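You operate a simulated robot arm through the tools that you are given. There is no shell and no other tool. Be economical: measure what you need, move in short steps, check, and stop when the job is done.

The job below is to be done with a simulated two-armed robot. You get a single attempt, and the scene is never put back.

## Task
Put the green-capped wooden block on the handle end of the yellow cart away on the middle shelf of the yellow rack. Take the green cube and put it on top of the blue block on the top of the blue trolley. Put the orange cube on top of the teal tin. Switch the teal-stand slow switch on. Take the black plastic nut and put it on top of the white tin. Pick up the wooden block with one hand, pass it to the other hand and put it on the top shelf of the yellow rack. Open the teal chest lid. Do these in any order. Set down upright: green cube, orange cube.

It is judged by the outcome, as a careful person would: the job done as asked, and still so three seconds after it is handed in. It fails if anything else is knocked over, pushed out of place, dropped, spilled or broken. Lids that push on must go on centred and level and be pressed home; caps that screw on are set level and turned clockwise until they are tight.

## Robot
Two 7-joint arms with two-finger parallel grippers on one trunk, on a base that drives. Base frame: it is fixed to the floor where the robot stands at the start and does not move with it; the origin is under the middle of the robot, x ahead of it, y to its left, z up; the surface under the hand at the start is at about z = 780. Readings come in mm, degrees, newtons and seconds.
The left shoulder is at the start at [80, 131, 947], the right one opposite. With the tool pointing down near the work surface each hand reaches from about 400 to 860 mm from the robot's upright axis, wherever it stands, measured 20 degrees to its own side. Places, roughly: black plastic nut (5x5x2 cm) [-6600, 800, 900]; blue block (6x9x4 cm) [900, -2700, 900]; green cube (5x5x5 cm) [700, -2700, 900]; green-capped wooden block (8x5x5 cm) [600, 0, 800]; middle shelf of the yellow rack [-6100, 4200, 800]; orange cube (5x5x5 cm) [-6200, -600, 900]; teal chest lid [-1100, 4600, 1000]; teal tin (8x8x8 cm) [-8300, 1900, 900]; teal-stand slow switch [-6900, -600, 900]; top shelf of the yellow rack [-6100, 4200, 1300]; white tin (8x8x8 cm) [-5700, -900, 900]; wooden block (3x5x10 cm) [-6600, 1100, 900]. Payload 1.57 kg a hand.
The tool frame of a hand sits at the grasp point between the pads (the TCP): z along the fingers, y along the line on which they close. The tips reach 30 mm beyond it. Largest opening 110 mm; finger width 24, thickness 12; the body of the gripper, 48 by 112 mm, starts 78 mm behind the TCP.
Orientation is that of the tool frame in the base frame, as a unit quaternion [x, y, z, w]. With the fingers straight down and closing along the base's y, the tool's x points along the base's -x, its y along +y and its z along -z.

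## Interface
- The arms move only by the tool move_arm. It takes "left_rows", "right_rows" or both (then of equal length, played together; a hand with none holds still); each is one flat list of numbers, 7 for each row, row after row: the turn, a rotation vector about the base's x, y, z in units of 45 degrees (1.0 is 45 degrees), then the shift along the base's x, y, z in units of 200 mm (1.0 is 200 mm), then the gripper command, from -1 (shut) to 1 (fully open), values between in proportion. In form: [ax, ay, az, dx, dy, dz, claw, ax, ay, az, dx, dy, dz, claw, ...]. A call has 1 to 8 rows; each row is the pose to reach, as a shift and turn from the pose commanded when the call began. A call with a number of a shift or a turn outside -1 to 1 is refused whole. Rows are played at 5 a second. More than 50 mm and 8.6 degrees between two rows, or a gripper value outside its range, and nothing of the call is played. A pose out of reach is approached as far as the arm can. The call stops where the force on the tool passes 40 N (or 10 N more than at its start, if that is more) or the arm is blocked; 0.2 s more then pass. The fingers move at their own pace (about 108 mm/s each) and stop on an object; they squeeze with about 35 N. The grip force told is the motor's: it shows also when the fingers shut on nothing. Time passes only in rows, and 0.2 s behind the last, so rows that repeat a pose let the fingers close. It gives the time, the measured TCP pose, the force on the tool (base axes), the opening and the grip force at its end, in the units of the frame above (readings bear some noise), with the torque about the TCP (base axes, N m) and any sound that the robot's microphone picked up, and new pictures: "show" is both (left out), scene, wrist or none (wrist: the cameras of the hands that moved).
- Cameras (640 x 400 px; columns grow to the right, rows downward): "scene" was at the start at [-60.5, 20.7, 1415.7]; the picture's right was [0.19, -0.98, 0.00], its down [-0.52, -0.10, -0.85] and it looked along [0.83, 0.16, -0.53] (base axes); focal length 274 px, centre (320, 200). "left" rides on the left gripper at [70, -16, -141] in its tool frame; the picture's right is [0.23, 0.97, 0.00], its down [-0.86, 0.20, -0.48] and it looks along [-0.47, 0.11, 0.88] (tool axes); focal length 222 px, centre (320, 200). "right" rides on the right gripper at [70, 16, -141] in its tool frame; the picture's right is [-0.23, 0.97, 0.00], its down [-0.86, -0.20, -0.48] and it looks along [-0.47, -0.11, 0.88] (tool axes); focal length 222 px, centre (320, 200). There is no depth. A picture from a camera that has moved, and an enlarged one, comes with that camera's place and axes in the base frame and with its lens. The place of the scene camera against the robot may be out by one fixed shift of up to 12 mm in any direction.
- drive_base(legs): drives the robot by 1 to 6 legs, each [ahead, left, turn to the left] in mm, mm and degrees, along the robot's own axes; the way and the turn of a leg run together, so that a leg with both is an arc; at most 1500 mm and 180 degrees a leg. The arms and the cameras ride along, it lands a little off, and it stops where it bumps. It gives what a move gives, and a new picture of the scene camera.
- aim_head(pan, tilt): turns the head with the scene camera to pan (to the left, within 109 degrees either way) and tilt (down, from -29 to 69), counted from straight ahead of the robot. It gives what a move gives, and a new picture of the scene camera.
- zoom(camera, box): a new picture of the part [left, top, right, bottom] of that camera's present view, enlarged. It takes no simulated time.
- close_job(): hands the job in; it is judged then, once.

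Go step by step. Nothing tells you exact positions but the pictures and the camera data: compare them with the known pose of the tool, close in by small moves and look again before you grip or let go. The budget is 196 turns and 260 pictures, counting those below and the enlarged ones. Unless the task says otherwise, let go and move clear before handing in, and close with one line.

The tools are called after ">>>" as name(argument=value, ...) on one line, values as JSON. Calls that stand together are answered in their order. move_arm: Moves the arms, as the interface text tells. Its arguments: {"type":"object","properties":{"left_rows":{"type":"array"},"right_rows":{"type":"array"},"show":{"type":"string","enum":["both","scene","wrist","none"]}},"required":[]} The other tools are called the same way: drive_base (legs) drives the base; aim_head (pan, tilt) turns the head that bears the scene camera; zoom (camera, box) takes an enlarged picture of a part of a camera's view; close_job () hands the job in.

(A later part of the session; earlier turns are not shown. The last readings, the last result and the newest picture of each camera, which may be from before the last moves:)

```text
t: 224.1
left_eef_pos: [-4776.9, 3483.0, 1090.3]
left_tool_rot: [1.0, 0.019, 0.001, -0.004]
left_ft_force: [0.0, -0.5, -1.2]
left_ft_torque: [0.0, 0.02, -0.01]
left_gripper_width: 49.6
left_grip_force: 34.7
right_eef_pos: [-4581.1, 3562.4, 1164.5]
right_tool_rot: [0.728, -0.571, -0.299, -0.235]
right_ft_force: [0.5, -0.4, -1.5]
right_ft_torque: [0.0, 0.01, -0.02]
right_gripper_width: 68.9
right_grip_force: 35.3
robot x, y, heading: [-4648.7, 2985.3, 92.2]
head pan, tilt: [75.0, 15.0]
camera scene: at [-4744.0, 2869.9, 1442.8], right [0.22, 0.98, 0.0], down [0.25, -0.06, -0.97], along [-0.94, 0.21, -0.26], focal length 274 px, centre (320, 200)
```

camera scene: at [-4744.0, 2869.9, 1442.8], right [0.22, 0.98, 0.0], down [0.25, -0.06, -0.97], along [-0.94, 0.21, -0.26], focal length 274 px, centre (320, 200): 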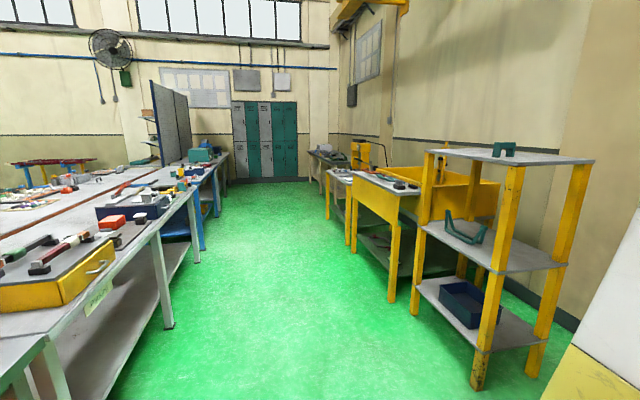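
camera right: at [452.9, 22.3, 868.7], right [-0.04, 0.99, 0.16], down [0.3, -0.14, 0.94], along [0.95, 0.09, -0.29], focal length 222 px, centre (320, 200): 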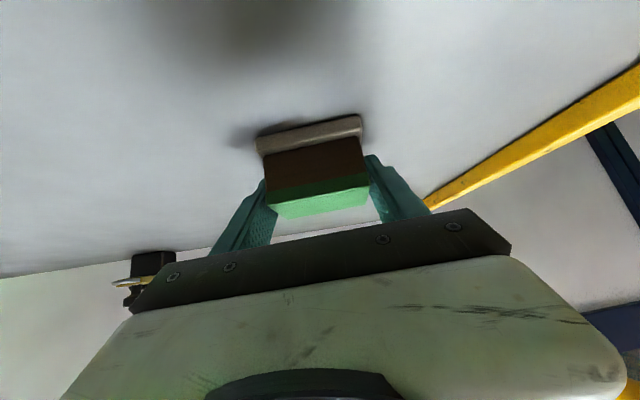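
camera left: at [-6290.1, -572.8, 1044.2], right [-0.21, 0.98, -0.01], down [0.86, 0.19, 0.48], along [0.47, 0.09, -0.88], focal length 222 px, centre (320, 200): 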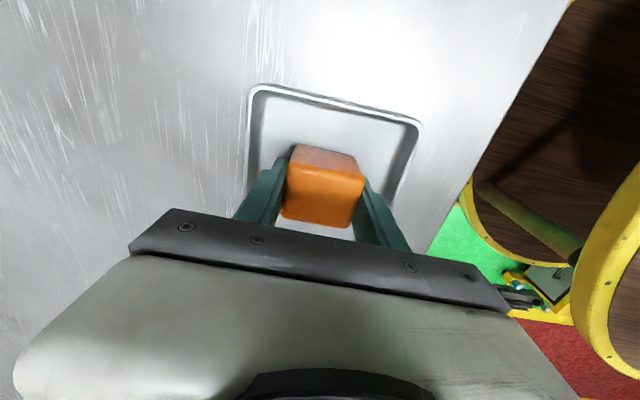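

I can see the yellow rack on the right with three shelves, and a clear aisle to the west. Zoom on the rack and on the blue table.

>>> zoom(camera="scene", box=[400, 130, 600, 400])

>>> zoom(camera="scene", box=[90, 130, 250, 230])

```text
1.48 times, centred on (500, 265) of scene
camera zoom: at [-4744.0, 2869.9, 1442.8], right [0.22, 0.98, 0.0], down [0.25, -0.06, -0.97], along [-0.94, 0.21, -0.26], focal length 406 px, centre (53, 104)
```

zoom: 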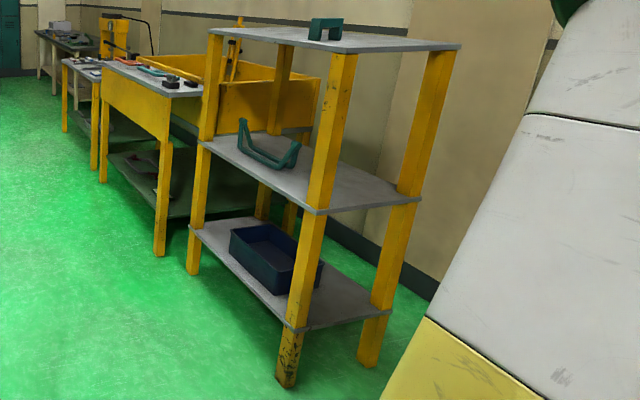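

```text
4.00 times, centred on (170, 180) of scene
camera zoom: at [-4744.0, 2869.9, 1442.8], right [0.22, 0.98, 0.0], down [0.25, -0.06, -0.97], along [-0.94, 0.21, -0.26], focal length 1096 px, centre (920, 280)
```

zoom: 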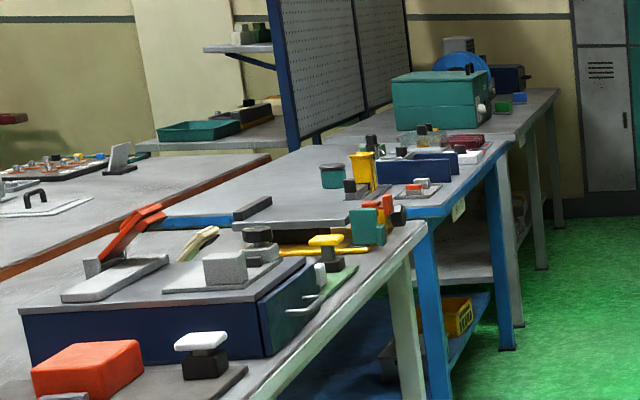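

The teal tin is at about [-8220, 1885] on the blue table. The rack's middle shelf is at z ≈ 745 with free space at its east part. Rack first: strafe left to stand in front of it.

>>> drive_base(legs=[[0, 1390, -2], [300, 0, 0]])

>>> aim_head(pan=-8, tilt=32)

```text
t: 232.8
left_eef_pos: [-6206.8, 3734.7, 1091.4]
left_tool_rot: [1.0, 0.021, 0.001, -0.004]
left_ft_force: [0.5, -0.4, -1.2]
left_ft_torque: [0.02, -0.01, -0.02]
left_gripper_width: 49.3
left_grip_force: 35.2
right_eef_pos: [-6011.4, 3814.8, 1165.0]
right_tool_rot: [0.728, -0.57, -0.3, -0.235]
right_ft_force: [-1.2, 0.1, -1.6]
right_ft_torque: [0.01, -0.01, -0.01]
right_gripper_width: 68.9
right_grip_force: 35.1
robot x, y, heading: [-6075.1, 3235.3, 92.4]
head pan, tilt: [75.0, 15.0]
camera scene: at [-6171.5, 3121.4, 1442.8], right [0.22, 0.98, 0.0], down [0.25, -0.06, -0.97], along [-0.94, 0.21, -0.26], focal length 274 px, centre (320, 200)
```

scene: 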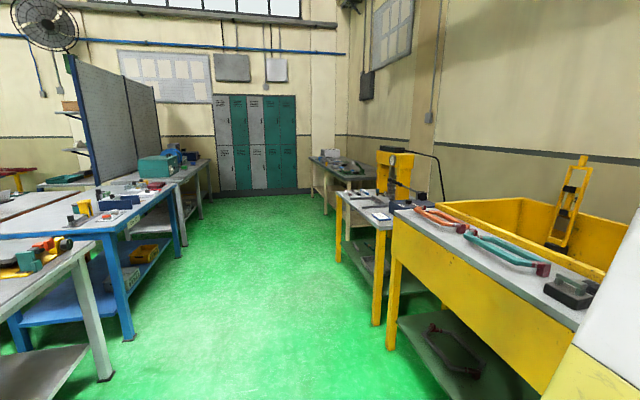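

```text
t: 234.4
left_eef_pos: [-6205.8, 3736.0, 1090.1]
left_tool_rot: [1.0, 0.021, 0.0, -0.005]
left_ft_force: [0.7, -0.8, -0.8]
left_ft_torque: [0.01, 0.02, -0.01]
left_gripper_width: 49.4
left_grip_force: 35.0
right_eef_pos: [-6011.9, 3814.5, 1164.3]
right_tool_rot: [0.728, -0.57, -0.3, -0.235]
right_ft_force: [0.1, 0.6, -0.8]
right_ft_torque: [0.01, -0.03, 0.02]
right_gripper_width: 68.6
right_grip_force: 35.1
robot x, y, heading: [-6076.9, 3235.0, 92.2]
head pan, tilt: [-8.0, 32.0]
camera scene: at [-6071.7, 3190.3, 1415.5], right [1.0, -0.1, 0.0], down [-0.05, -0.53, -0.85], along [0.08, 0.84, -0.53], focal length 274 px, centre (320, 200)
```

scene: 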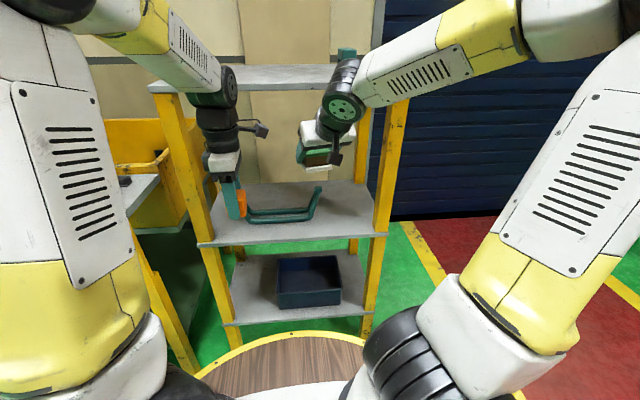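

The free spot on the middle shelf is at about [-5875, 4110]. Drive 100 mm closer and bring the right hand down in front of the gap.

>>> drive_base(legs=[[100, 0, -2]])

>>> move_arm(right_rows=[0, 0, 0, 0.12, -0.05, -0.16, -1, 0, 0, 0, 0.24, -0.05, -0.32, -1, 0, 0, 0, 0.36, -0.05, -0.48, -1, 0, 0, 0, 0.48, 0, -0.65, -1, 0, 0, 0, 0.6, 0.05, -0.82, -1, 0, 0, 0, 0.7, 0.1, -0.98, -1])

```text
t: 235.5
left_eef_pos: [-6191.2, 3838.3, 1090.4]
left_tool_rot: [1.0, 0.003, 0.001, -0.005]
left_ft_force: [0.3, -0.2, -0.6]
left_ft_torque: [0.03, -0.01, 0.0]
left_gripper_width: 49.2
left_grip_force: 34.8
right_eef_pos: [-5992.9, 3910.9, 1164.0]
right_tool_rot: [0.717, -0.583, -0.296, -0.241]
right_ft_force: [-0.1, -1.1, 0.0]
right_ft_torque: [-0.02, 0.02, 0.03]
right_gripper_width: 68.9
right_grip_force: 34.9
robot x, y, heading: [-6080.0, 3336.6, 90.2]
head pan, tilt: [-8.0, 32.0]
camera scene: at [-6075.9, 3288.7, 1415.5], right [0.99, -0.13, 0.0], down [-0.07, -0.53, -0.85], along [0.11, 0.84, -0.53], focal length 274 px, centre (320, 200)
```

scene: 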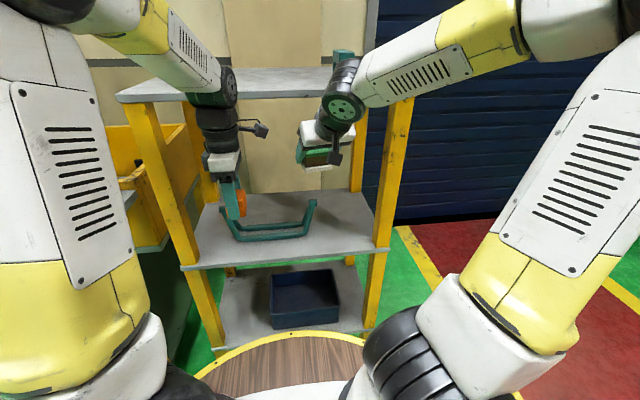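

```text
t: 236.9
left_eef_pos: [-6191.4, 3837.9, 1090.3]
left_tool_rot: [1.0, 0.003, 0.0, -0.004]
left_ft_force: [0.1, 0.3, -1.3]
left_ft_torque: [0.01, -0.05, -0.01]
left_gripper_width: 49.5
left_grip_force: 35.1
right_eef_pos: [-5852.9, 3933.3, 965.0]
right_tool_rot: [0.718, -0.583, -0.296, -0.241]
right_ft_force: [-1.0, -0.2, -0.3]
right_ft_torque: [-0.01, -0.06, -0.01]
right_gripper_width: 69.0
right_grip_force: 35.2
robot x, y, heading: [-6076.8, 3335.9, 90.5]
head pan, tilt: [-8.0, 32.0]
camera scene: at [-6076.3, 3288.7, 1415.5], right [0.99, -0.13, 0.0], down [-0.07, -0.53, -0.85], along [0.11, 0.84, -0.53], focal length 274 px, centre (320, 200)
camera right: at [-5839.3, 3782.8, 1016.6], right [-0.99, -0.04, 0.16], down [0.14, 0.3, 0.94], along [-0.09, 0.95, -0.29], focal length 222 px, centre (320, 200)
```

scene: 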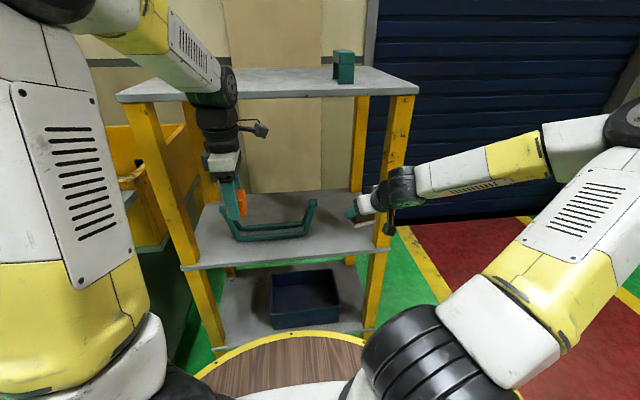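
right: 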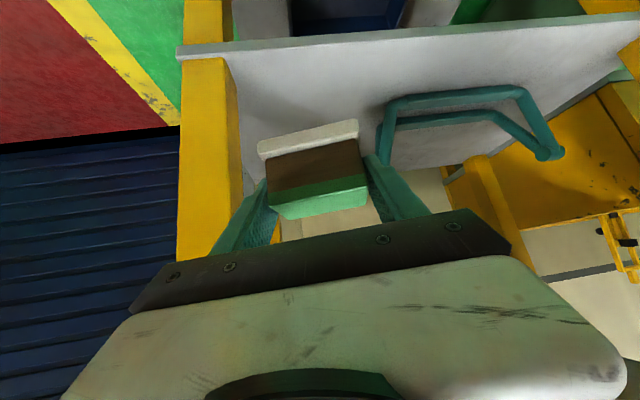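

The shelf (z ≈ 730) has free space right of the bracket. Advance diagonally into the gap, stopping about 10 mm above the shelf.

>>> move_arm(right_rows=[0, 0, 0, -0.03, 0.16, -0.12, -1, 0, 0, 0, -0.06, 0.32, -0.26, -1, 0, 0, 0, -0.1, 0.48, -0.42, -1, 0, 0, 0, -0.13, 0.64, -0.58, -1, 0, 0, 0, -0.16, 0.78, -0.74, -1, 0, 0, 0, -0.185, 0.885, -0.88, -1])

>>> zoom(camera="scene", box=[300, 150, 420, 250])

```text
t: 238.3
left_eef_pos: [-6190.4, 3837.6, 1090.3]
left_tool_rot: [1.0, 0.002, 0.001, -0.004]
left_ft_force: [0.7, 0.1, -0.4]
left_ft_torque: [0.01, 0.02, -0.04]
left_gripper_width: 49.3
left_grip_force: 34.9
right_eef_pos: [-5891.8, 4111.5, 797.6]
right_tool_rot: [0.717, -0.582, -0.298, -0.243]
right_ft_force: [1.5, -3.5, 21.5]
right_ft_torque: [-0.66, -0.09, -0.04]
right_gripper_width: 69.0
right_grip_force: 34.9
robot x, y, heading: [-6077.8, 3340.8, 90.4]
head pan, tilt: [-8.0, 32.0]
camera scene: at [-6076.0, 3287.8, 1415.4], right [0.99, -0.13, 0.0], down [-0.07, -0.52, -0.85], along [0.11, 0.84, -0.53], focal length 274 px, centre (320, 200)
camera right: at [-5878.4, 3960.3, 847.8], right [-0.99, -0.04, 0.16], down [0.14, 0.3, 0.94], along [-0.09, 0.95, -0.29], focal length 222 px, centre (320, 200)
```

scene: 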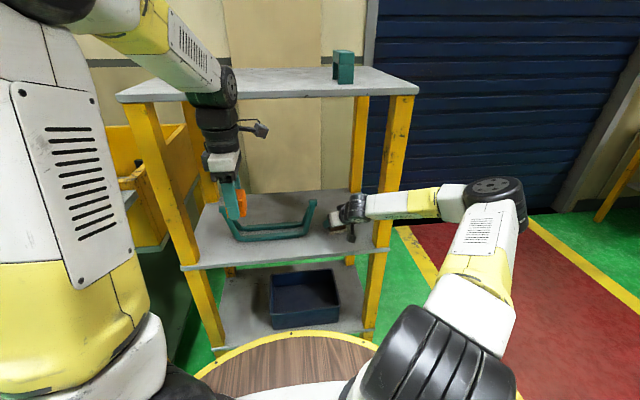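
right: 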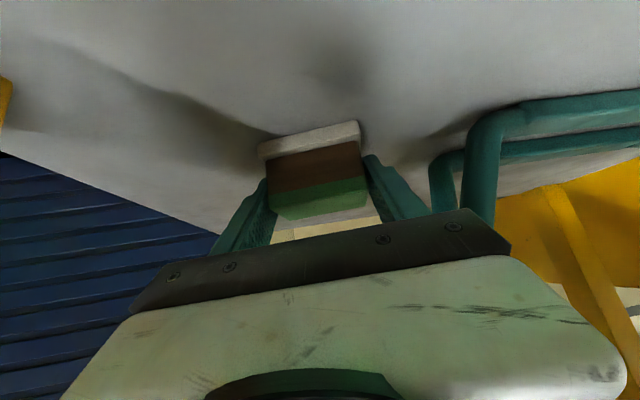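

```text
4.00 times, centred on (360, 200) of scene
camera zoom: at [-6076.0, 3287.8, 1415.4], right [0.99, -0.13, 0.0], down [-0.07, -0.52, -0.85], along [0.11, 0.84, -0.53], focal length 1096 px, centre (160, 200)
```

zoom: 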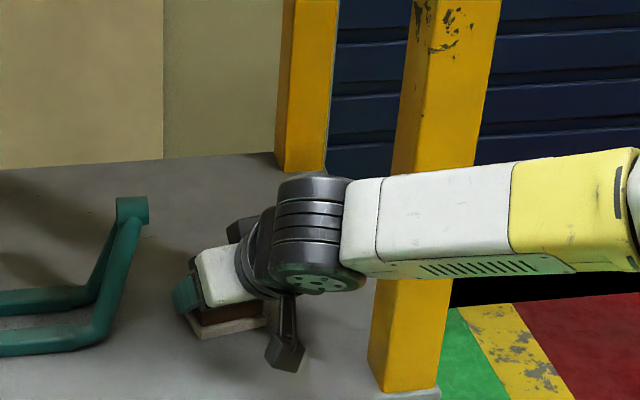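

The block has reached the shelf (z ≈ 760, 21 N). Ease up slightly, open, and withdraw along the tool axis.

>>> move_arm(right_rows=[0, 0, 0, 0, 0, 0.01, -1, 0, 0, 0, 0, 0, 0.012, 0.35, 0, 0, 0, 0, 0, 0.012, 0.6, 0, 0, 0, 0.02, -0.1, 0.11, 0.6, 0, 0, 0, 0.05, -0.25, 0.27, 0.6, 0, 0, 0, 0.08, -0.4, 0.43, 0.6, 0, 0, 0, 0.1, -0.55, 0.58, 0.6])

>>> zoom(camera="scene", box=[300, 150, 420, 250])

```text
t: 239.9
left_eef_pos: [-6190.4, 3839.0, 1089.9]
left_tool_rot: [1.0, 0.002, 0.001, -0.004]
left_ft_force: [0.4, 0.3, -0.4]
left_ft_torque: [-0.02, 0.02, -0.01]
left_gripper_width: 49.3
left_grip_force: 34.9
right_eef_pos: [-5868.3, 4001.3, 908.2]
right_tool_rot: [0.717, -0.583, -0.296, -0.241]
right_ft_force: [0.2, 0.2, -0.2]
right_ft_torque: [0.0, -0.01, 0.01]
right_gripper_width: 88.2
right_grip_force: 0.1
robot x, y, heading: [-6080.8, 3337.6, 90.4]
head pan, tilt: [-8.0, 32.0]
camera scene: at [-6075.8, 3289.4, 1415.5], right [0.99, -0.13, 0.0], down [-0.07, -0.53, -0.85], along [0.11, 0.84, -0.53], focal length 274 px, centre (320, 200)
camera right: at [-5855.1, 3852.0, 959.6], right [-0.99, -0.04, 0.16], down [0.14, 0.3, 0.94], along [-0.09, 0.95, -0.3], focal length 222 px, centre (320, 200)
```

scene: 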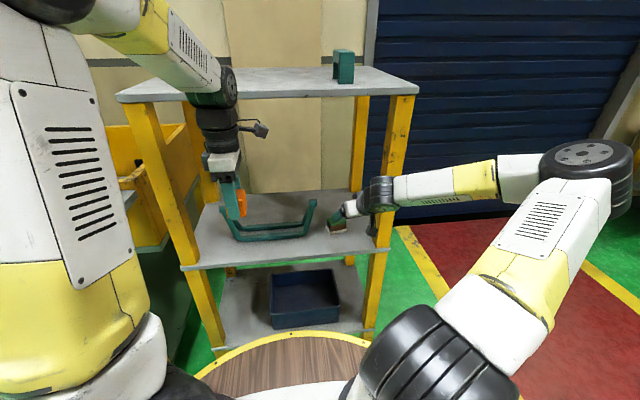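
right: 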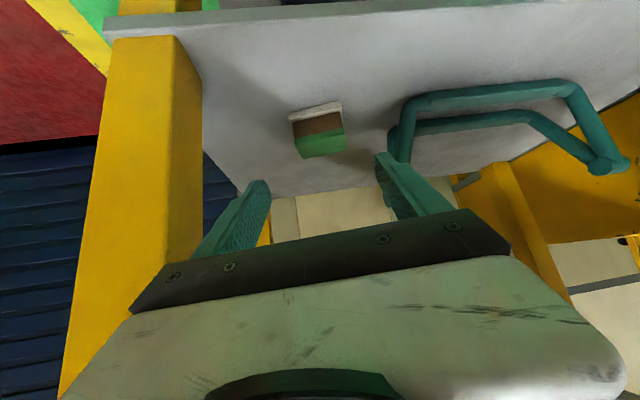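

```text
4.00 times, centred on (360, 200) of scene
camera zoom: at [-6075.8, 3289.4, 1415.5], right [0.99, -0.13, 0.0], down [-0.07, -0.53, -0.85], along [0.11, 0.84, -0.53], focal length 1096 px, centre (160, 200)
```

zoom: 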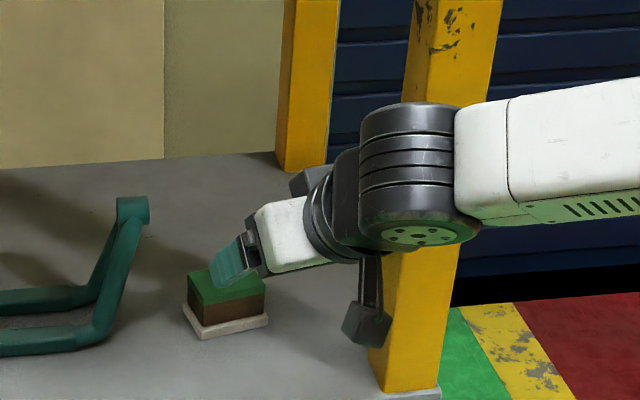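

The block stands on the middle shelf. Retract the right hand and drive west to the blue table, facing south.

>>> move_arm(right_rows=[0, 0, 0, 0, -0.2, 0.1, 0.6, 0, 0, 0, -0.05, -0.4, 0.2, 0.6, 0, 0, 0, -0.1, -0.6, 0.35, 0.6, 0, 0, 0, -0.15, -0.75, 0.55, 0.6, 0, 0, 0, -0.2, -0.75, 0.75, 0.6], show="none")

>>> drive_base(legs=[[-350, 0, 0], [0, 0, 90], [1100, 0, 1], [900, 0, 1]])

>>> aim_head(pan=45, tilt=25)

```text
refused: row 3 steps farther than a row can; nothing moved
```

```text
t: 255.6
left_eef_pos: [-8572.4, 2811.4, 1090.3]
left_tool_rot: [0.689, 0.725, -0.003, -0.004]
left_ft_force: [0.0, 0.8, -1.2]
left_ft_torque: [0.0, -0.07, 0.01]
left_gripper_width: 49.6
left_grip_force: 35.0
right_eef_pos: [-8749.3, 3124.6, 908.1]
right_tool_rot: [0.917, 0.115, -0.378, 0.047]
right_ft_force: [-0.2, -0.4, 0.7]
right_ft_torque: [-0.01, 0.01, -0.02]
right_gripper_width: 87.9
right_grip_force: 0.1
robot x, y, heading: [-8073.8, 2943.6, -177.1]
head pan, tilt: [-8.0, 32.0]
camera scene: at [-8034.1, 2962.8, 1415.5], right [0.09, 1.0, 0.0], down [0.53, -0.05, -0.85], along [-0.84, 0.08, -0.53], focal length 274 px, centre (320, 200)
```

scene: 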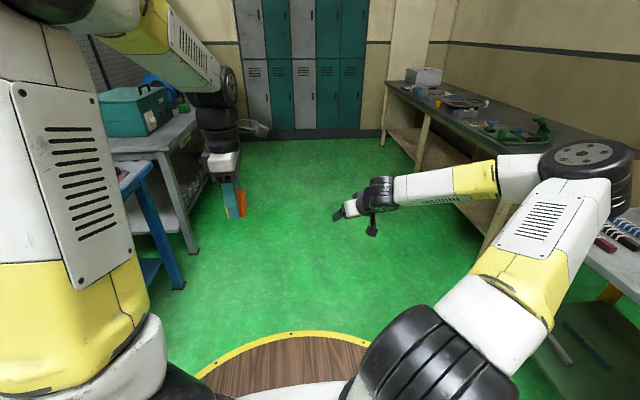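

```text
t: 256.8
left_eef_pos: [-8572.6, 2810.9, 1091.0]
left_tool_rot: [0.689, 0.725, -0.002, -0.004]
left_ft_force: [-0.3, 0.0, -0.2]
left_ft_torque: [0.01, 0.02, -0.02]
left_gripper_width: 49.3
left_grip_force: 35.1
right_eef_pos: [-8749.3, 3125.0, 908.4]
right_tool_rot: [0.917, 0.115, -0.378, 0.047]
right_ft_force: [-0.6, 0.5, 0.8]
right_ft_torque: [0.0, -0.03, -0.01]
right_gripper_width: 88.0
right_grip_force: 0.1
robot x, y, heading: [-8074.6, 2942.2, -177.0]
head pan, tilt: [45.0, 25.0]
camera scene: at [-8006.7, 2886.5, 1426.6], right [-0.74, 0.67, 0.0], down [0.28, 0.31, -0.91], along [-0.61, -0.67, -0.42], focal length 274 px, centre (320, 200)
```

scene: 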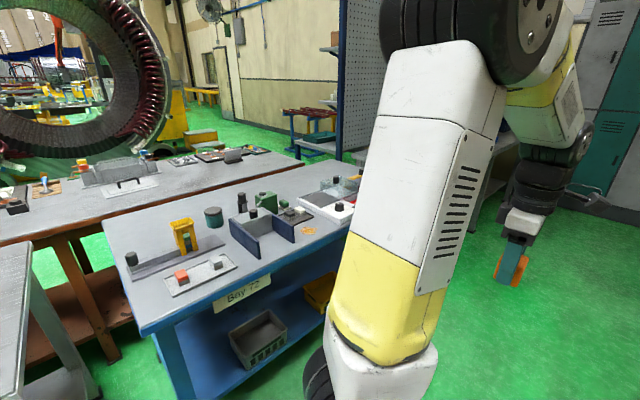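

The right-hand retraction had been refused (a row too long), but the straight back-off cleared the rack. I'll raise and tuck the right hand now before turning toward the blue table.

>>> move_arm(right_rows=[0, 0, 0, 0.13, 0, 0.16, 0.6, 0, 0, 0, 0.26, 0, 0.32, 0.6, 0, 0, 0, 0.39, 0, 0.48, 0.6, 0, 0, 0, 0.52, 0, 0.65, 0.6, 0, 0, 0, 0.65, 0, 0.82, 0.6, 0, 0, 0, 0.75, 0, 0.98, 0.6], show="none")

>>> drive_base(legs=[[450, 0, 0], [0, 0, 87]])

>>> aim_head(pan=10, tilt=32)

```text
t: 258.2
left_eef_pos: [-8572.8, 2810.5, 1089.8]
left_tool_rot: [0.689, 0.724, -0.003, -0.004]
left_ft_force: [0.0, 0.3, 0.1]
left_ft_torque: [0.03, 0.02, -0.02]
left_gripper_width: 49.5
left_grip_force: 34.5
right_eef_pos: [-8598.1, 3123.4, 1109.9]
right_tool_rot: [0.917, 0.116, -0.379, 0.048]
right_ft_force: [1.3, -0.3, 0.4]
right_ft_torque: [0.03, 0.03, -0.01]
right_gripper_width: 87.8
right_grip_force: 0.2
robot x, y, heading: [-8072.8, 2945.5, -177.1]
head pan, tilt: [45.0, 25.0]
```

```text
t: 264.7
left_eef_pos: [-8416.7, 2420.1, 1090.2]
left_tool_rot: [-0.005, 1.0, -0.004, 0.0]
left_ft_force: [-0.7, -0.5, -1.1]
left_ft_torque: [-0.03, 0.0, -0.01]
left_gripper_width: 49.2
left_grip_force: 35.2
right_eef_pos: [-8730.4, 2407.0, 1109.2]
right_tool_rot: [0.583, 0.718, -0.24, 0.296]
right_ft_force: [-0.4, 0.0, 0.9]
right_ft_torque: [0.0, -0.01, -0.01]
right_gripper_width: 87.9
right_grip_force: 0.0
robot x, y, heading: [-8527.6, 2920.0, -89.5]
head pan, tilt: [45.0, 25.0]
camera scene: at [-8473.6, 3001.6, 1426.6], right [-0.7, -0.71, 0.0], down [-0.3, 0.3, -0.91], along [0.65, -0.64, -0.42], focal length 274 px, centre (320, 200)
```

scene: 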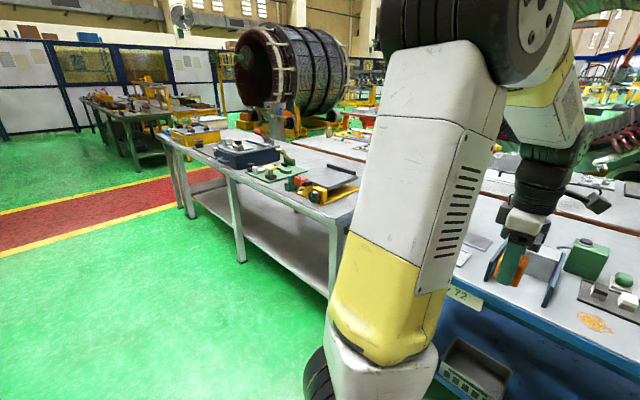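

```text
t: 265.7
left_eef_pos: [-8417.1, 2421.1, 1090.0]
left_tool_rot: [-0.004, 1.0, -0.004, -0.001]
left_ft_force: [-0.1, 0.0, -0.3]
left_ft_torque: [0.0, -0.02, 0.01]
left_gripper_width: 49.4
left_grip_force: 35.7
right_eef_pos: [-8729.9, 2407.0, 1109.5]
right_tool_rot: [0.582, 0.718, -0.241, 0.296]
right_ft_force: [0.4, 0.1, 0.1]
right_ft_torque: [0.01, -0.02, 0.02]
right_gripper_width: 87.7
right_grip_force: 0.0
robot x, y, heading: [-8529.4, 2921.6, -89.4]
head pan, tilt: [10.0, 32.0]
camera scene: at [-8522.9, 2978.1, 1415.5], right [-0.98, -0.18, 0.0], down [-0.1, 0.52, -0.85], along [0.16, -0.83, -0.53], focal length 274 px, centre (320, 200)
```

scene: 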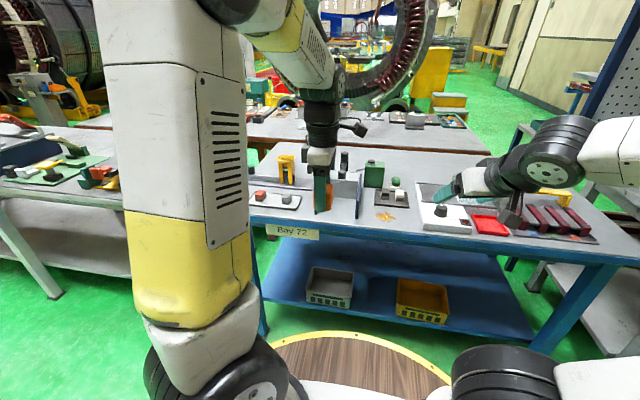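

>>> drive_base(legs=[[200, 0, 0]])

>>> zoom(camera="scene", box=[240, 130, 400, 230])

>>> zoom(camera="left", box=[0, 0, 640, 400])

```text
t: 267.3
left_eef_pos: [-8412.6, 2222.6, 1089.9]
left_tool_rot: [-0.006, 1.0, -0.004, -0.001]
left_ft_force: [0.7, 0.5, -1.0]
left_ft_torque: [-0.01, 0.01, -0.02]
left_gripper_width: 49.4
left_grip_force: 35.0
right_eef_pos: [-8728.5, 2207.0, 1110.0]
right_tool_rot: [0.581, 0.719, -0.24, 0.296]
right_ft_force: [0.3, -0.3, -0.1]
right_ft_torque: [-0.02, 0.01, 0.01]
right_gripper_width: 88.0
right_grip_force: 0.1
robot x, y, heading: [-8531.4, 2719.1, -89.4]
head pan, tilt: [10.0, 32.0]
camera scene: at [-8521.0, 2779.5, 1415.5], right [-0.98, -0.19, 0.0], down [-0.1, 0.52, -0.85], along [0.16, -0.83, -0.53], focal length 274 px, centre (320, 200)
```

scene: 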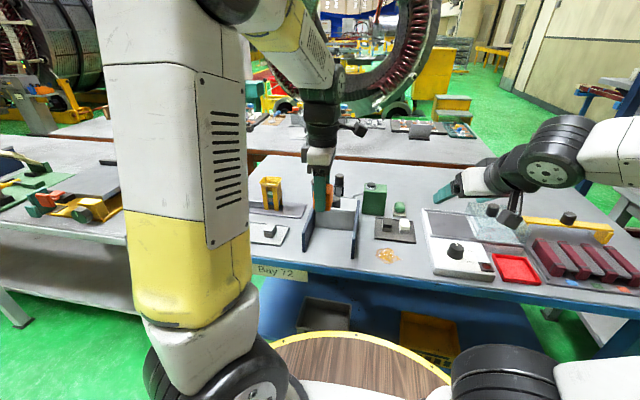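

```text
4.00 times, centred on (320, 180) of scene
camera zoom: at [-8521.0, 2779.5, 1415.5], right [-0.98, -0.19, 0.0], down [-0.1, 0.52, -0.85], along [0.16, -0.83, -0.53], focal length 1096 px, centre (320, 280)
```

zoom: 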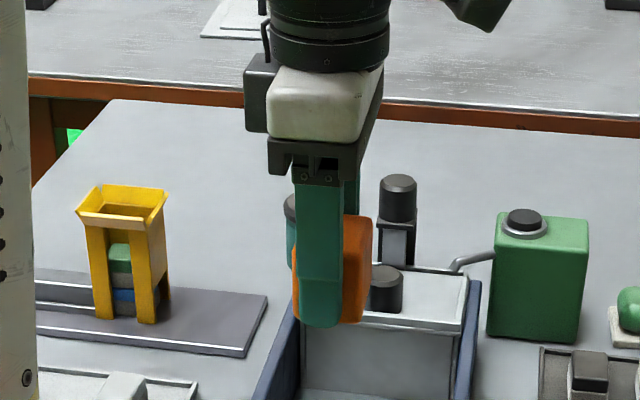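

```text
1.00 times, centred on (320, 200) of left (not enlarged: the box is as wide or as high as the picture)
camera zoom: at [-8482.0, 2205.5, 1233.9], right [-0.24, 0.97, -0.01], down [0.85, 0.21, 0.48], along [0.46, 0.11, -0.88], focal length 222 px, centre (320, 200)
```

zoom: 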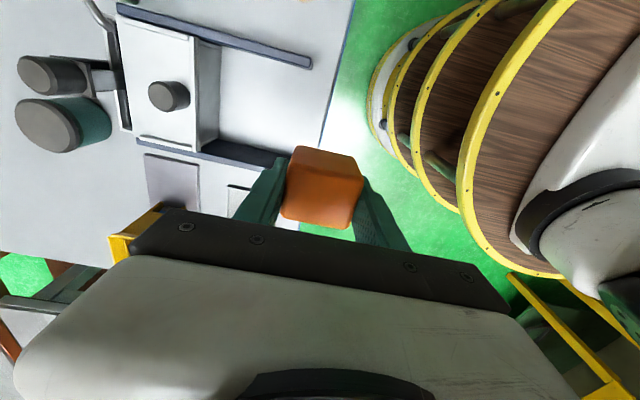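

>>> move_arm(left_rows=[0, 0, 0, 0.08, -0.2, 0, -1, 0, 0, 0, 0.16, -0.4, 0, -1, 0, 0, 0, 0.24, -0.6, 0, -1, 0, 0, 0, 0.32, -0.8, 0, -1, 0, 0, 0, 0.4, -1, 0, -1], show="wrist")

>>> zoom(camera="scene", box=[240, 120, 400, 220])

```text
t: 268.5
left_eef_pos: [-8332.4, 2023.8, 1092.6]
left_tool_rot: [-0.005, 1.0, -0.003, -0.001]
left_ft_force: [0.2, 0.9, 1.0]
left_ft_torque: [-0.03, -0.02, 0.0]
left_gripper_width: 49.5
left_grip_force: 35.5
right_eef_pos: [-8726.7, 2207.7, 1109.5]
right_tool_rot: [0.582, 0.719, -0.239, 0.296]
right_ft_force: [0.1, 0.7, 0.1]
right_ft_torque: [-0.03, 0.0, -0.01]
right_gripper_width: 88.0
right_grip_force: 0.0
robot x, y, heading: [-8527.2, 2724.0, -89.2]
head pan, tilt: [10.0, 32.0]
camera left: at [-8401.5, 2006.5, 1235.4], right [-0.24, 0.97, -0.01], down [0.85, 0.21, 0.48], along [0.46, 0.11, -0.88], focal length 222 px, centre (320, 200)
```

left: 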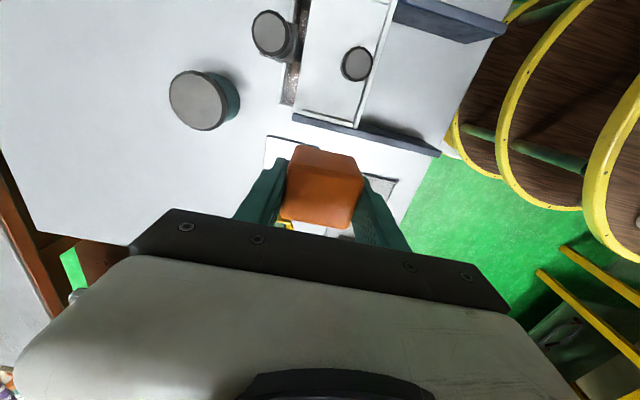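

```text
4.00 times, centred on (320, 170) of scene
camera zoom: at [-8521.2, 2779.8, 1415.5], right [-0.98, -0.19, 0.0], down [-0.1, 0.52, -0.85], along [0.16, -0.83, -0.53], focal length 1096 px, centre (320, 320)
```

zoom: 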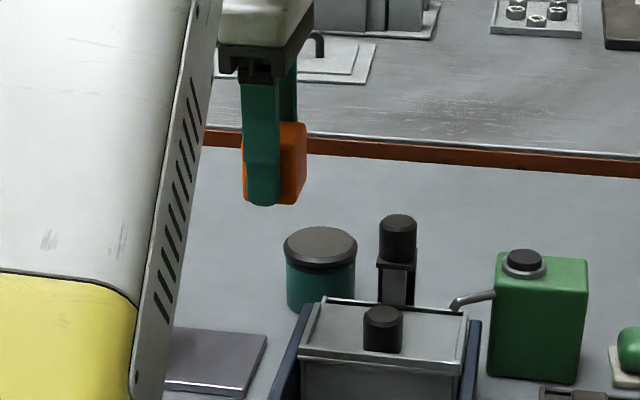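

The tin is at about [-8344, 1868] with its top at z ≈ 938. Edge forward 40 mm for reach, then bring the cube over it.

>>> drive_base(legs=[[40, 0, 0]])

>>> move_arm(left_rows=[0, 0, 0, -0.02, -0.15, 0, -1, 0, 0, 0, -0.03, -0.3, 0, -1, 0, 0, 0, -0.05, -0.45, -0.1, -1, 0, 0, 0, -0.06, -0.58, -0.25, -1, 0, 0, 0, -0.06, -0.58, -0.4, -1], show="wrist")

>>> zoom(camera="scene", box=[260, 120, 400, 210])

```text
t: 269.4
left_eef_pos: [-8330.5, 1983.4, 1091.8]
left_tool_rot: [-0.007, 1.0, -0.005, -0.001]
left_ft_force: [-0.1, 0.5, -1.2]
left_ft_torque: [0.02, -0.01, 0.02]
left_gripper_width: 49.3
left_grip_force: 34.6
right_eef_pos: [-8725.9, 2166.5, 1109.7]
right_tool_rot: [0.581, 0.719, -0.24, 0.296]
right_ft_force: [-0.6, 0.0, -0.4]
right_ft_torque: [0.01, -0.02, 0.0]
right_gripper_width: 87.9
right_grip_force: 0.1
robot x, y, heading: [-8527.3, 2685.3, -89.1]
head pan, tilt: [10.0, 32.0]
camera scene: at [-8520.6, 2739.5, 1415.5], right [-0.98, -0.19, 0.0], down [-0.1, 0.52, -0.85], along [0.16, -0.83, -0.53], focal length 274 px, centre (320, 200)
```

scene: 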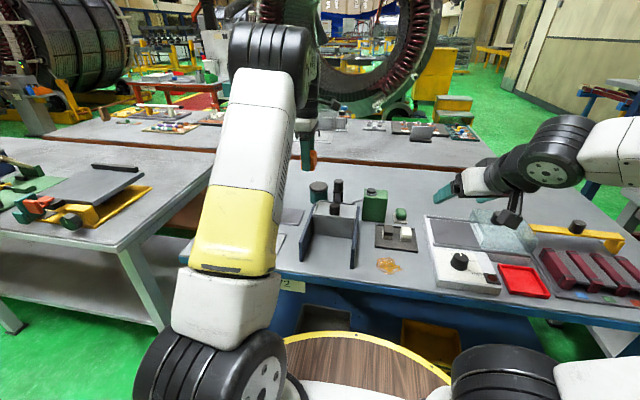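

```text
t: 270.6
left_eef_pos: [-8340.3, 1878.8, 1009.9]
left_tool_rot: [-0.007, 1.0, -0.004, -0.001]
left_ft_force: [0.1, -0.1, -1.2]
left_ft_torque: [0.01, -0.01, 0.0]
left_gripper_width: 49.3
left_grip_force: 35.6
left hand out of reach, approached as far as the arm can: row 4, 5
right_eef_pos: [-8725.7, 2167.1, 1109.4]
right_tool_rot: [0.58, 0.72, -0.239, 0.296]
right_ft_force: [0.1, 0.1, -0.5]
right_ft_torque: [-0.03, 0.01, -0.01]
right_gripper_width: 88.0
right_grip_force: 0.1
robot x, y, heading: [-8530.3, 2684.3, -89.0]
head pan, tilt: [10.0, 32.0]
camera left: at [-8409.3, 1861.7, 1153.5], right [-0.24, 0.97, -0.01], down [0.85, 0.22, 0.47], along [0.46, 0.11, -0.88], focal length 222 px, centre (320, 200)
```

left: 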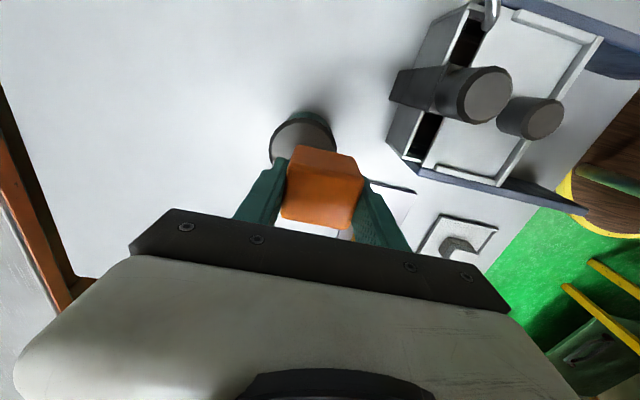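

```text
4.44 times, centred on (330, 165) of scene
camera zoom: at [-8520.7, 2739.4, 1415.5], right [-0.98, -0.19, 0.0], down [-0.1, 0.52, -0.85], along [0.16, -0.83, -0.53], focal length 1218 px, centre (276, 356)
```

zoom: 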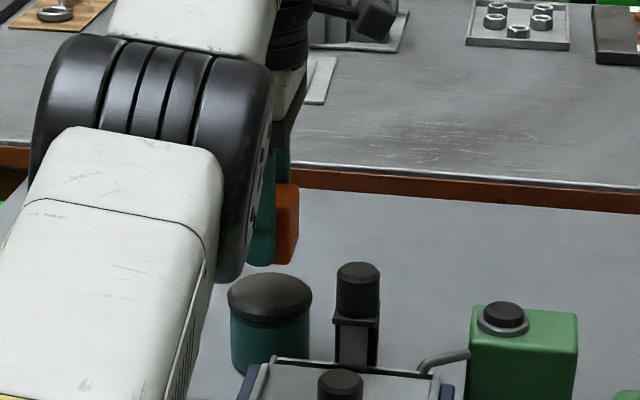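

The arm is near its limit here. A small 15 mm forward step plus the lower height will give enough reach.

>>> drive_base(legs=[[15, 0, 0]])

>>> move_arm(left_rows=[0, 0, 0, -0.03, -0.02, -0.06, -1, 0, 0, 0, -0.045, -0.03, -0.12, -1], show="wrist")

>>> zoom(camera="left", box=[220, 90, 420, 215])

```text
t: 271.3
left_eef_pos: [-8341.0, 1864.5, 1011.3]
left_tool_rot: [-0.005, 1.0, -0.005, -0.001]
left_ft_force: [-0.7, 0.3, -0.6]
left_ft_torque: [0.01, 0.03, 0.01]
left_gripper_width: 49.4
left_grip_force: 35.1
right_eef_pos: [-8726.0, 2151.1, 1110.0]
right_tool_rot: [0.581, 0.719, -0.24, 0.297]
right_ft_force: [-0.6, -0.7, 0.8]
right_ft_torque: [0.0, 0.01, -0.02]
right_gripper_width: 88.2
right_grip_force: 0.0
robot x, y, heading: [-8526.1, 2669.1, -89.2]
head pan, tilt: [10.0, 32.0]
camera scene: at [-8520.4, 2724.6, 1415.5], right [-0.98, -0.19, 0.0], down [-0.1, 0.52, -0.85], along [0.16, -0.83, -0.53], focal length 274 px, centre (320, 200)
```

scene: 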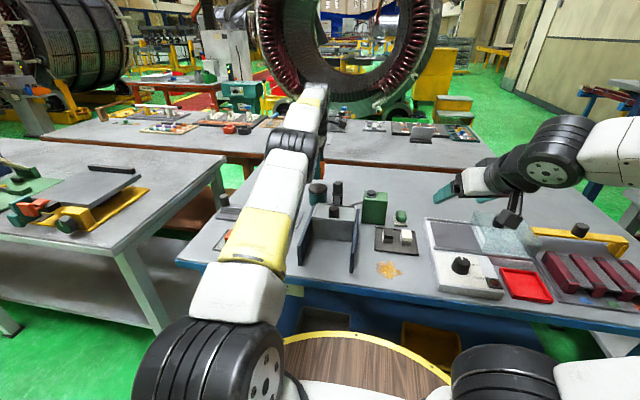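

```text
t: 271.9
left_eef_pos: [-8350.5, 1857.9, 987.5]
left_tool_rot: [-0.007, 1.0, -0.005, -0.001]
left_ft_force: [0.3, 0.1, -1.4]
left_ft_torque: [0.0, 0.01, -0.03]
left_gripper_width: 49.5
left_grip_force: 35.2
right_eef_pos: [-8725.9, 2151.4, 1109.1]
right_tool_rot: [0.581, 0.72, -0.239, 0.296]
right_ft_force: [0.1, -0.7, 0.2]
right_ft_torque: [-0.02, 0.03, -0.01]
right_gripper_width: 88.2
right_grip_force: 0.1
robot x, y, heading: [-8527.8, 2669.1, -89.2]
head pan, tilt: [10.0, 32.0]
camera left: at [-8419.4, 1841.1, 1130.0], right [-0.24, 0.97, -0.01], down [0.85, 0.21, 0.48], along [0.46, 0.11, -0.88], focal length 222 px, centre (320, 200)
```

left: 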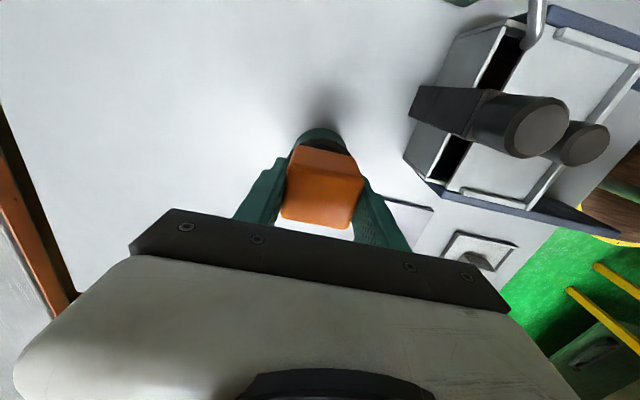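

```text
3.20 times, centred on (320, 152) of left
camera zoom: at [-8419.4, 1841.1, 1130.0], right [-0.24, 0.97, -0.01], down [0.85, 0.21, 0.48], along [0.46, 0.11, -0.88], focal length 711 px, centre (320, 352)
```

zoom: 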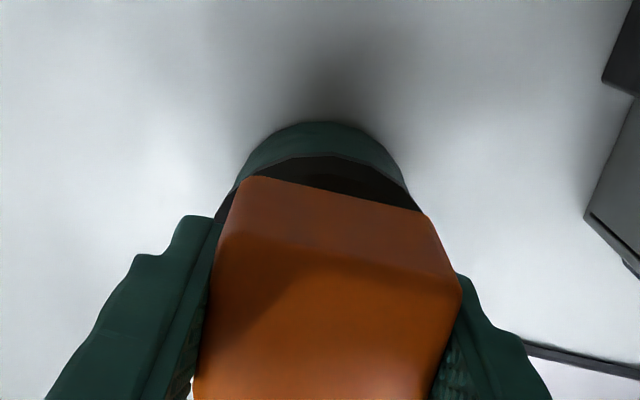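

The lid's near rim shows only ~4 mm ahead of the cube, so it should move about +10 mm in x. Shift and come down to near contact.

>>> move_arm(left_rows=[0, 0, 0, 0.03, 0.01, 0, -1, 0, 0, 0, 0.05, 0.02, -0.02, -1, 0, 0, 0, 0.05, 0.02, -0.05, -1], show="none")

>>> zoom(camera="left", box=[220, 90, 420, 215])

>>> zoom(camera="scene", box=[280, 150, 380, 220])

```text
t: 272.7
left_eef_pos: [-8340.4, 1862.0, 976.4]
left_tool_rot: [-0.007, 1.0, -0.004, -0.001]
left_ft_force: [-0.6, 0.6, -0.4]
left_ft_torque: [0.04, 0.02, 0.01]
left_gripper_width: 49.0
left_grip_force: 35.1
right_eef_pos: [-8725.5, 2151.8, 1109.9]
right_tool_rot: [0.581, 0.72, -0.24, 0.296]
right_ft_force: [-0.4, -0.9, 0.3]
right_ft_torque: [-0.01, -0.01, -0.02]
right_gripper_width: 88.0
right_grip_force: 0.0
robot x, y, heading: [-8526.3, 2668.4, -89.0]
head pan, tilt: [10.0, 32.0]
```

```text
3.20 times, centred on (320, 152) of left
camera zoom: at [-8408.8, 1844.7, 1119.2], right [-0.24, 0.97, -0.01], down [0.85, 0.21, 0.48], along [0.46, 0.11, -0.88], focal length 711 px, centre (320, 352)
```

zoom: 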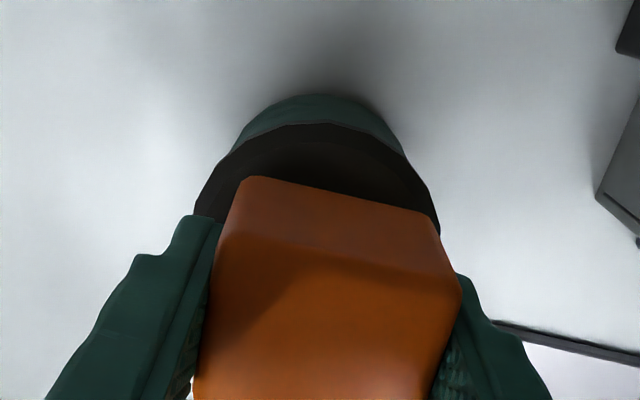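

```text
5.71 times, centred on (330, 185) of scene
camera zoom: at [-8520.4, 2724.5, 1415.5], right [-0.98, -0.19, 0.0], down [-0.1, 0.52, -0.85], along [0.16, -0.83, -0.53], focal length 1566 px, centre (263, 286)
```

zoom: 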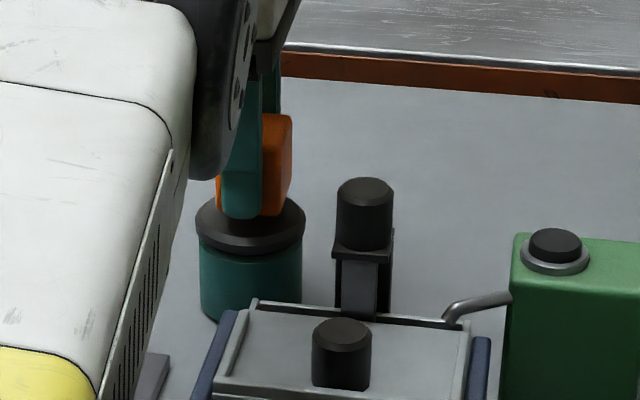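

Now well centred in both views. Lower to contact.

>>> move_arm(left_rows=[0, 0, 0, 0, 0, -0.01, -1, 0, 0, 0, 0, 0, -0.02, -1], show="none")

```text
t: 273.3
left_eef_pos: [-8339.9, 1861.1, 972.6]
left_tool_rot: [-0.007, 1.0, -0.005, -0.001]
left_ft_force: [-0.3, 1.0, -1.2]
left_ft_torque: [0.0, -0.04, 0.0]
left_gripper_width: 49.2
left_grip_force: 34.9
right_eef_pos: [-8726.1, 2152.2, 1108.9]
right_tool_rot: [0.58, 0.72, -0.24, 0.297]
right_ft_force: [0.2, -0.1, -0.6]
right_ft_torque: [0.0, 0.01, 0.02]
right_gripper_width: 88.2
right_grip_force: 0.1
robot x, y, heading: [-8524.9, 2669.4, -89.1]
head pan, tilt: [10.0, 32.0]
```

>>> move_arm(left_rows=[0, 0, 0, 0, 0, -0.01, -1, 0, 0, 0, 0, 0, -0.018, -1], show="none")

```text
t: 273.9
left_eef_pos: [-8340.1, 1861.7, 969.1]
left_tool_rot: [-0.006, 1.0, -0.005, -0.001]
left_ft_force: [0.8, 0.7, -1.3]
left_ft_torque: [-0.02, 0.02, 0.02]
left_gripper_width: 49.6
left_grip_force: 34.3
right_eef_pos: [-8725.8, 2152.2, 1108.8]
right_tool_rot: [0.58, 0.72, -0.239, 0.297]
right_ft_force: [-0.2, 0.0, 0.3]
right_ft_torque: [-0.01, 0.02, -0.01]
right_gripper_width: 88.1
right_grip_force: 0.1
robot x, y, heading: [-8528.5, 2670.7, -89.1]
head pan, tilt: [10.0, 32.0]
```

>>> move_arm(left_rows=[0, 0, 0, 0, 0, -0.01, -1, 0, 0, 0, 0, 0, -0.02, -1, 0, 0, 0, 0, 0, -0.03, -1], show="none")

>>> zoom(camera="scene", box=[280, 150, 380, 220])

```text
t: 274.7
left_eef_pos: [-8340.7, 1861.1, 963.2]
left_tool_rot: [-0.006, 1.0, -0.005, -0.001]
left_ft_force: [-1.0, 3.4, 12.1]
left_ft_torque: [0.44, 0.23, 0.03]
left_gripper_width: 49.4
left_grip_force: 35.5
right_eef_pos: [-8725.6, 2153.3, 1109.4]
right_tool_rot: [0.581, 0.719, -0.24, 0.297]
right_ft_force: [-0.6, -0.3, 0.7]
right_ft_torque: [0.04, 0.0, 0.01]
right_gripper_width: 88.1
right_grip_force: 0.0
robot x, y, heading: [-8524.7, 2669.4, -89.4]
head pan, tilt: [10.0, 32.0]
```

```text
5.71 times, centred on (330, 185) of scene
camera zoom: at [-8520.5, 2725.2, 1415.4], right [-0.98, -0.19, 0.0], down [-0.1, 0.52, -0.85], along [0.16, -0.83, -0.53], focal length 1566 px, centre (263, 286)
```

zoom: 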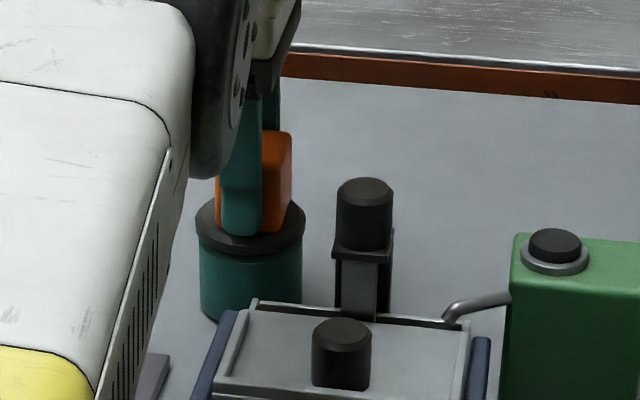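

Contact. Ease up, open, and lift straight up.

>>> move_arm(left_rows=[0, 0, 0, 0, 0, 0.008, -1, 0, 0, 0, 0, 0, 0.008, 0, 0, 0, 0, 0, 0, 0.008, 0.3, 0, 0, 0, 0, 0, 0.15, 0.3, 0, 0, 0, 0, 0, 0.38, 0.3, 0, 0, 0, 0, 0.1, 0.58, 0.3, 0, 0, 0, 0, 0.3, 0.7, 0.3], show="wrist")

>>> zoom(camera="scene", box=[280, 150, 380, 220])

```text
t: 276.3
left_eef_pos: [-8337.4, 1919.8, 1100.1]
left_tool_rot: [-0.006, 1.0, -0.004, -0.001]
left_ft_force: [-0.2, 0.4, -0.3]
left_ft_torque: [0.0, 0.0, -0.03]
left_gripper_width: 71.6
left_grip_force: 0.1
left hand out of reach, approached as far as the arm can: row 5
right_eef_pos: [-8726.2, 2151.8, 1109.5]
right_tool_rot: [0.58, 0.72, -0.239, 0.297]
right_ft_force: [0.0, -0.2, 0.4]
right_ft_torque: [-0.01, 0.0, 0.04]
right_gripper_width: 87.9
right_grip_force: 0.0
robot x, y, heading: [-8526.0, 2668.2, -89.0]
head pan, tilt: [10.0, 32.0]
camera left: at [-8406.7, 1902.7, 1243.3], right [-0.24, 0.97, -0.01], down [0.85, 0.21, 0.47], along [0.46, 0.11, -0.88], focal length 222 px, centre (320, 200)
```

left: 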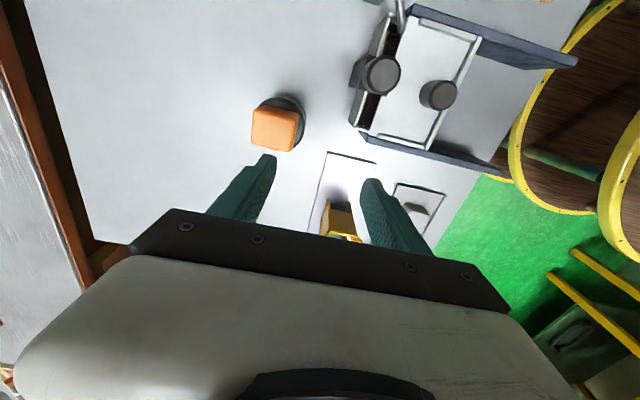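

```text
5.71 times, centred on (330, 185) of scene
camera zoom: at [-8520.3, 2724.1, 1415.5], right [-0.98, -0.19, 0.0], down [-0.1, 0.52, -0.85], along [0.16, -0.83, -0.53], focal length 1566 px, centre (263, 286)
```

zoom: 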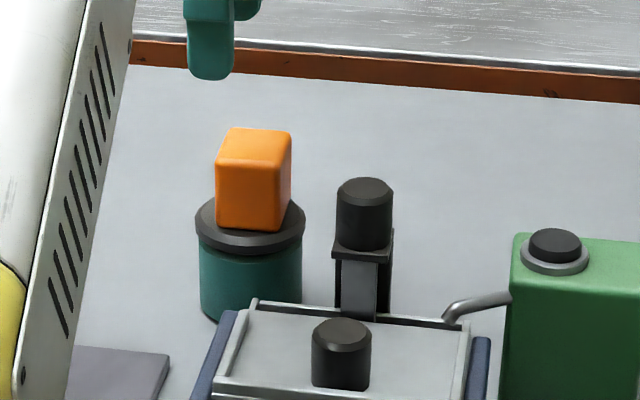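

The orange cube stands centred on the teal tin. Now fetch the wooden block: tuck the left hand, back off and go around to the south aisle.

>>> move_arm(left_rows=[0, 0, 0, 0, 0.2, 0.05, 0.3, 0, 0, 0, 0, 0.4, 0.1, 0.3, 0, 0, 0, 0, 0.6, 0.15, 0.3, 0, 0, 0, 0, 0.8, 0.2, 0.3, 0, 0, 0, 0, 1, 0.2, 0.3], show="none")

>>> drive_base(legs=[[-280, 0, 0], [0, 0, 89], [1480, 0, 1], [1450, 0, 1]])

```text
t: 277.5
left_eef_pos: [-8340.7, 2122.2, 1142.4]
left_tool_rot: [-0.007, 1.0, -0.004, 0.0]
left_ft_force: [-0.1, -0.1, -0.5]
left_ft_torque: [0.03, -0.03, 0.03]
left_gripper_width: 71.6
left_grip_force: 0.1
right_eef_pos: [-8726.7, 2152.1, 1109.0]
right_tool_rot: [0.58, 0.72, -0.239, 0.297]
right_ft_force: [-0.7, -0.5, 0.3]
right_ft_torque: [0.02, -0.04, 0.02]
right_gripper_width: 88.1
right_grip_force: 0.1
robot x, y, heading: [-8524.8, 2669.4, -89.3]
head pan, tilt: [10.0, 32.0]
```

```text
t: 297.3
left_eef_pos: [-4997.0, 3100.1, 1143.5]
left_tool_rot: [-0.701, 0.713, -0.004, 0.003]
left_ft_force: [-0.1, -0.3, 0.0]
left_ft_torque: [0.0, 0.01, 0.02]
left_gripper_width: 71.4
left_grip_force: 0.0
right_eef_pos: [-5037.1, 2715.3, 1110.1]
right_tool_rot: [-0.084, 0.921, 0.034, 0.379]
right_ft_force: [0.2, -0.4, 1.0]
right_ft_torque: [0.0, 0.0, -0.01]
right_gripper_width: 88.1
right_grip_force: 0.1
robot x, y, heading: [-5547.6, 2929.0, -1.0]
head pan, tilt: [10.0, 32.0]
camera scene: at [-5608.0, 2950.6, 1415.5], right [0.16, -0.99, 0.0], down [-0.52, -0.08, -0.85], along [0.84, 0.13, -0.53], focal length 274 px, centre (320, 200)
```

scene: 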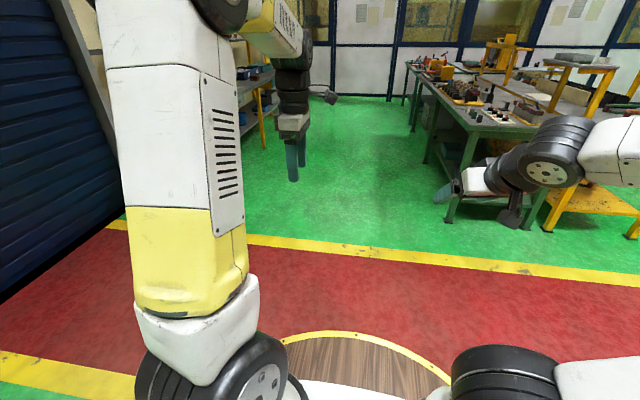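

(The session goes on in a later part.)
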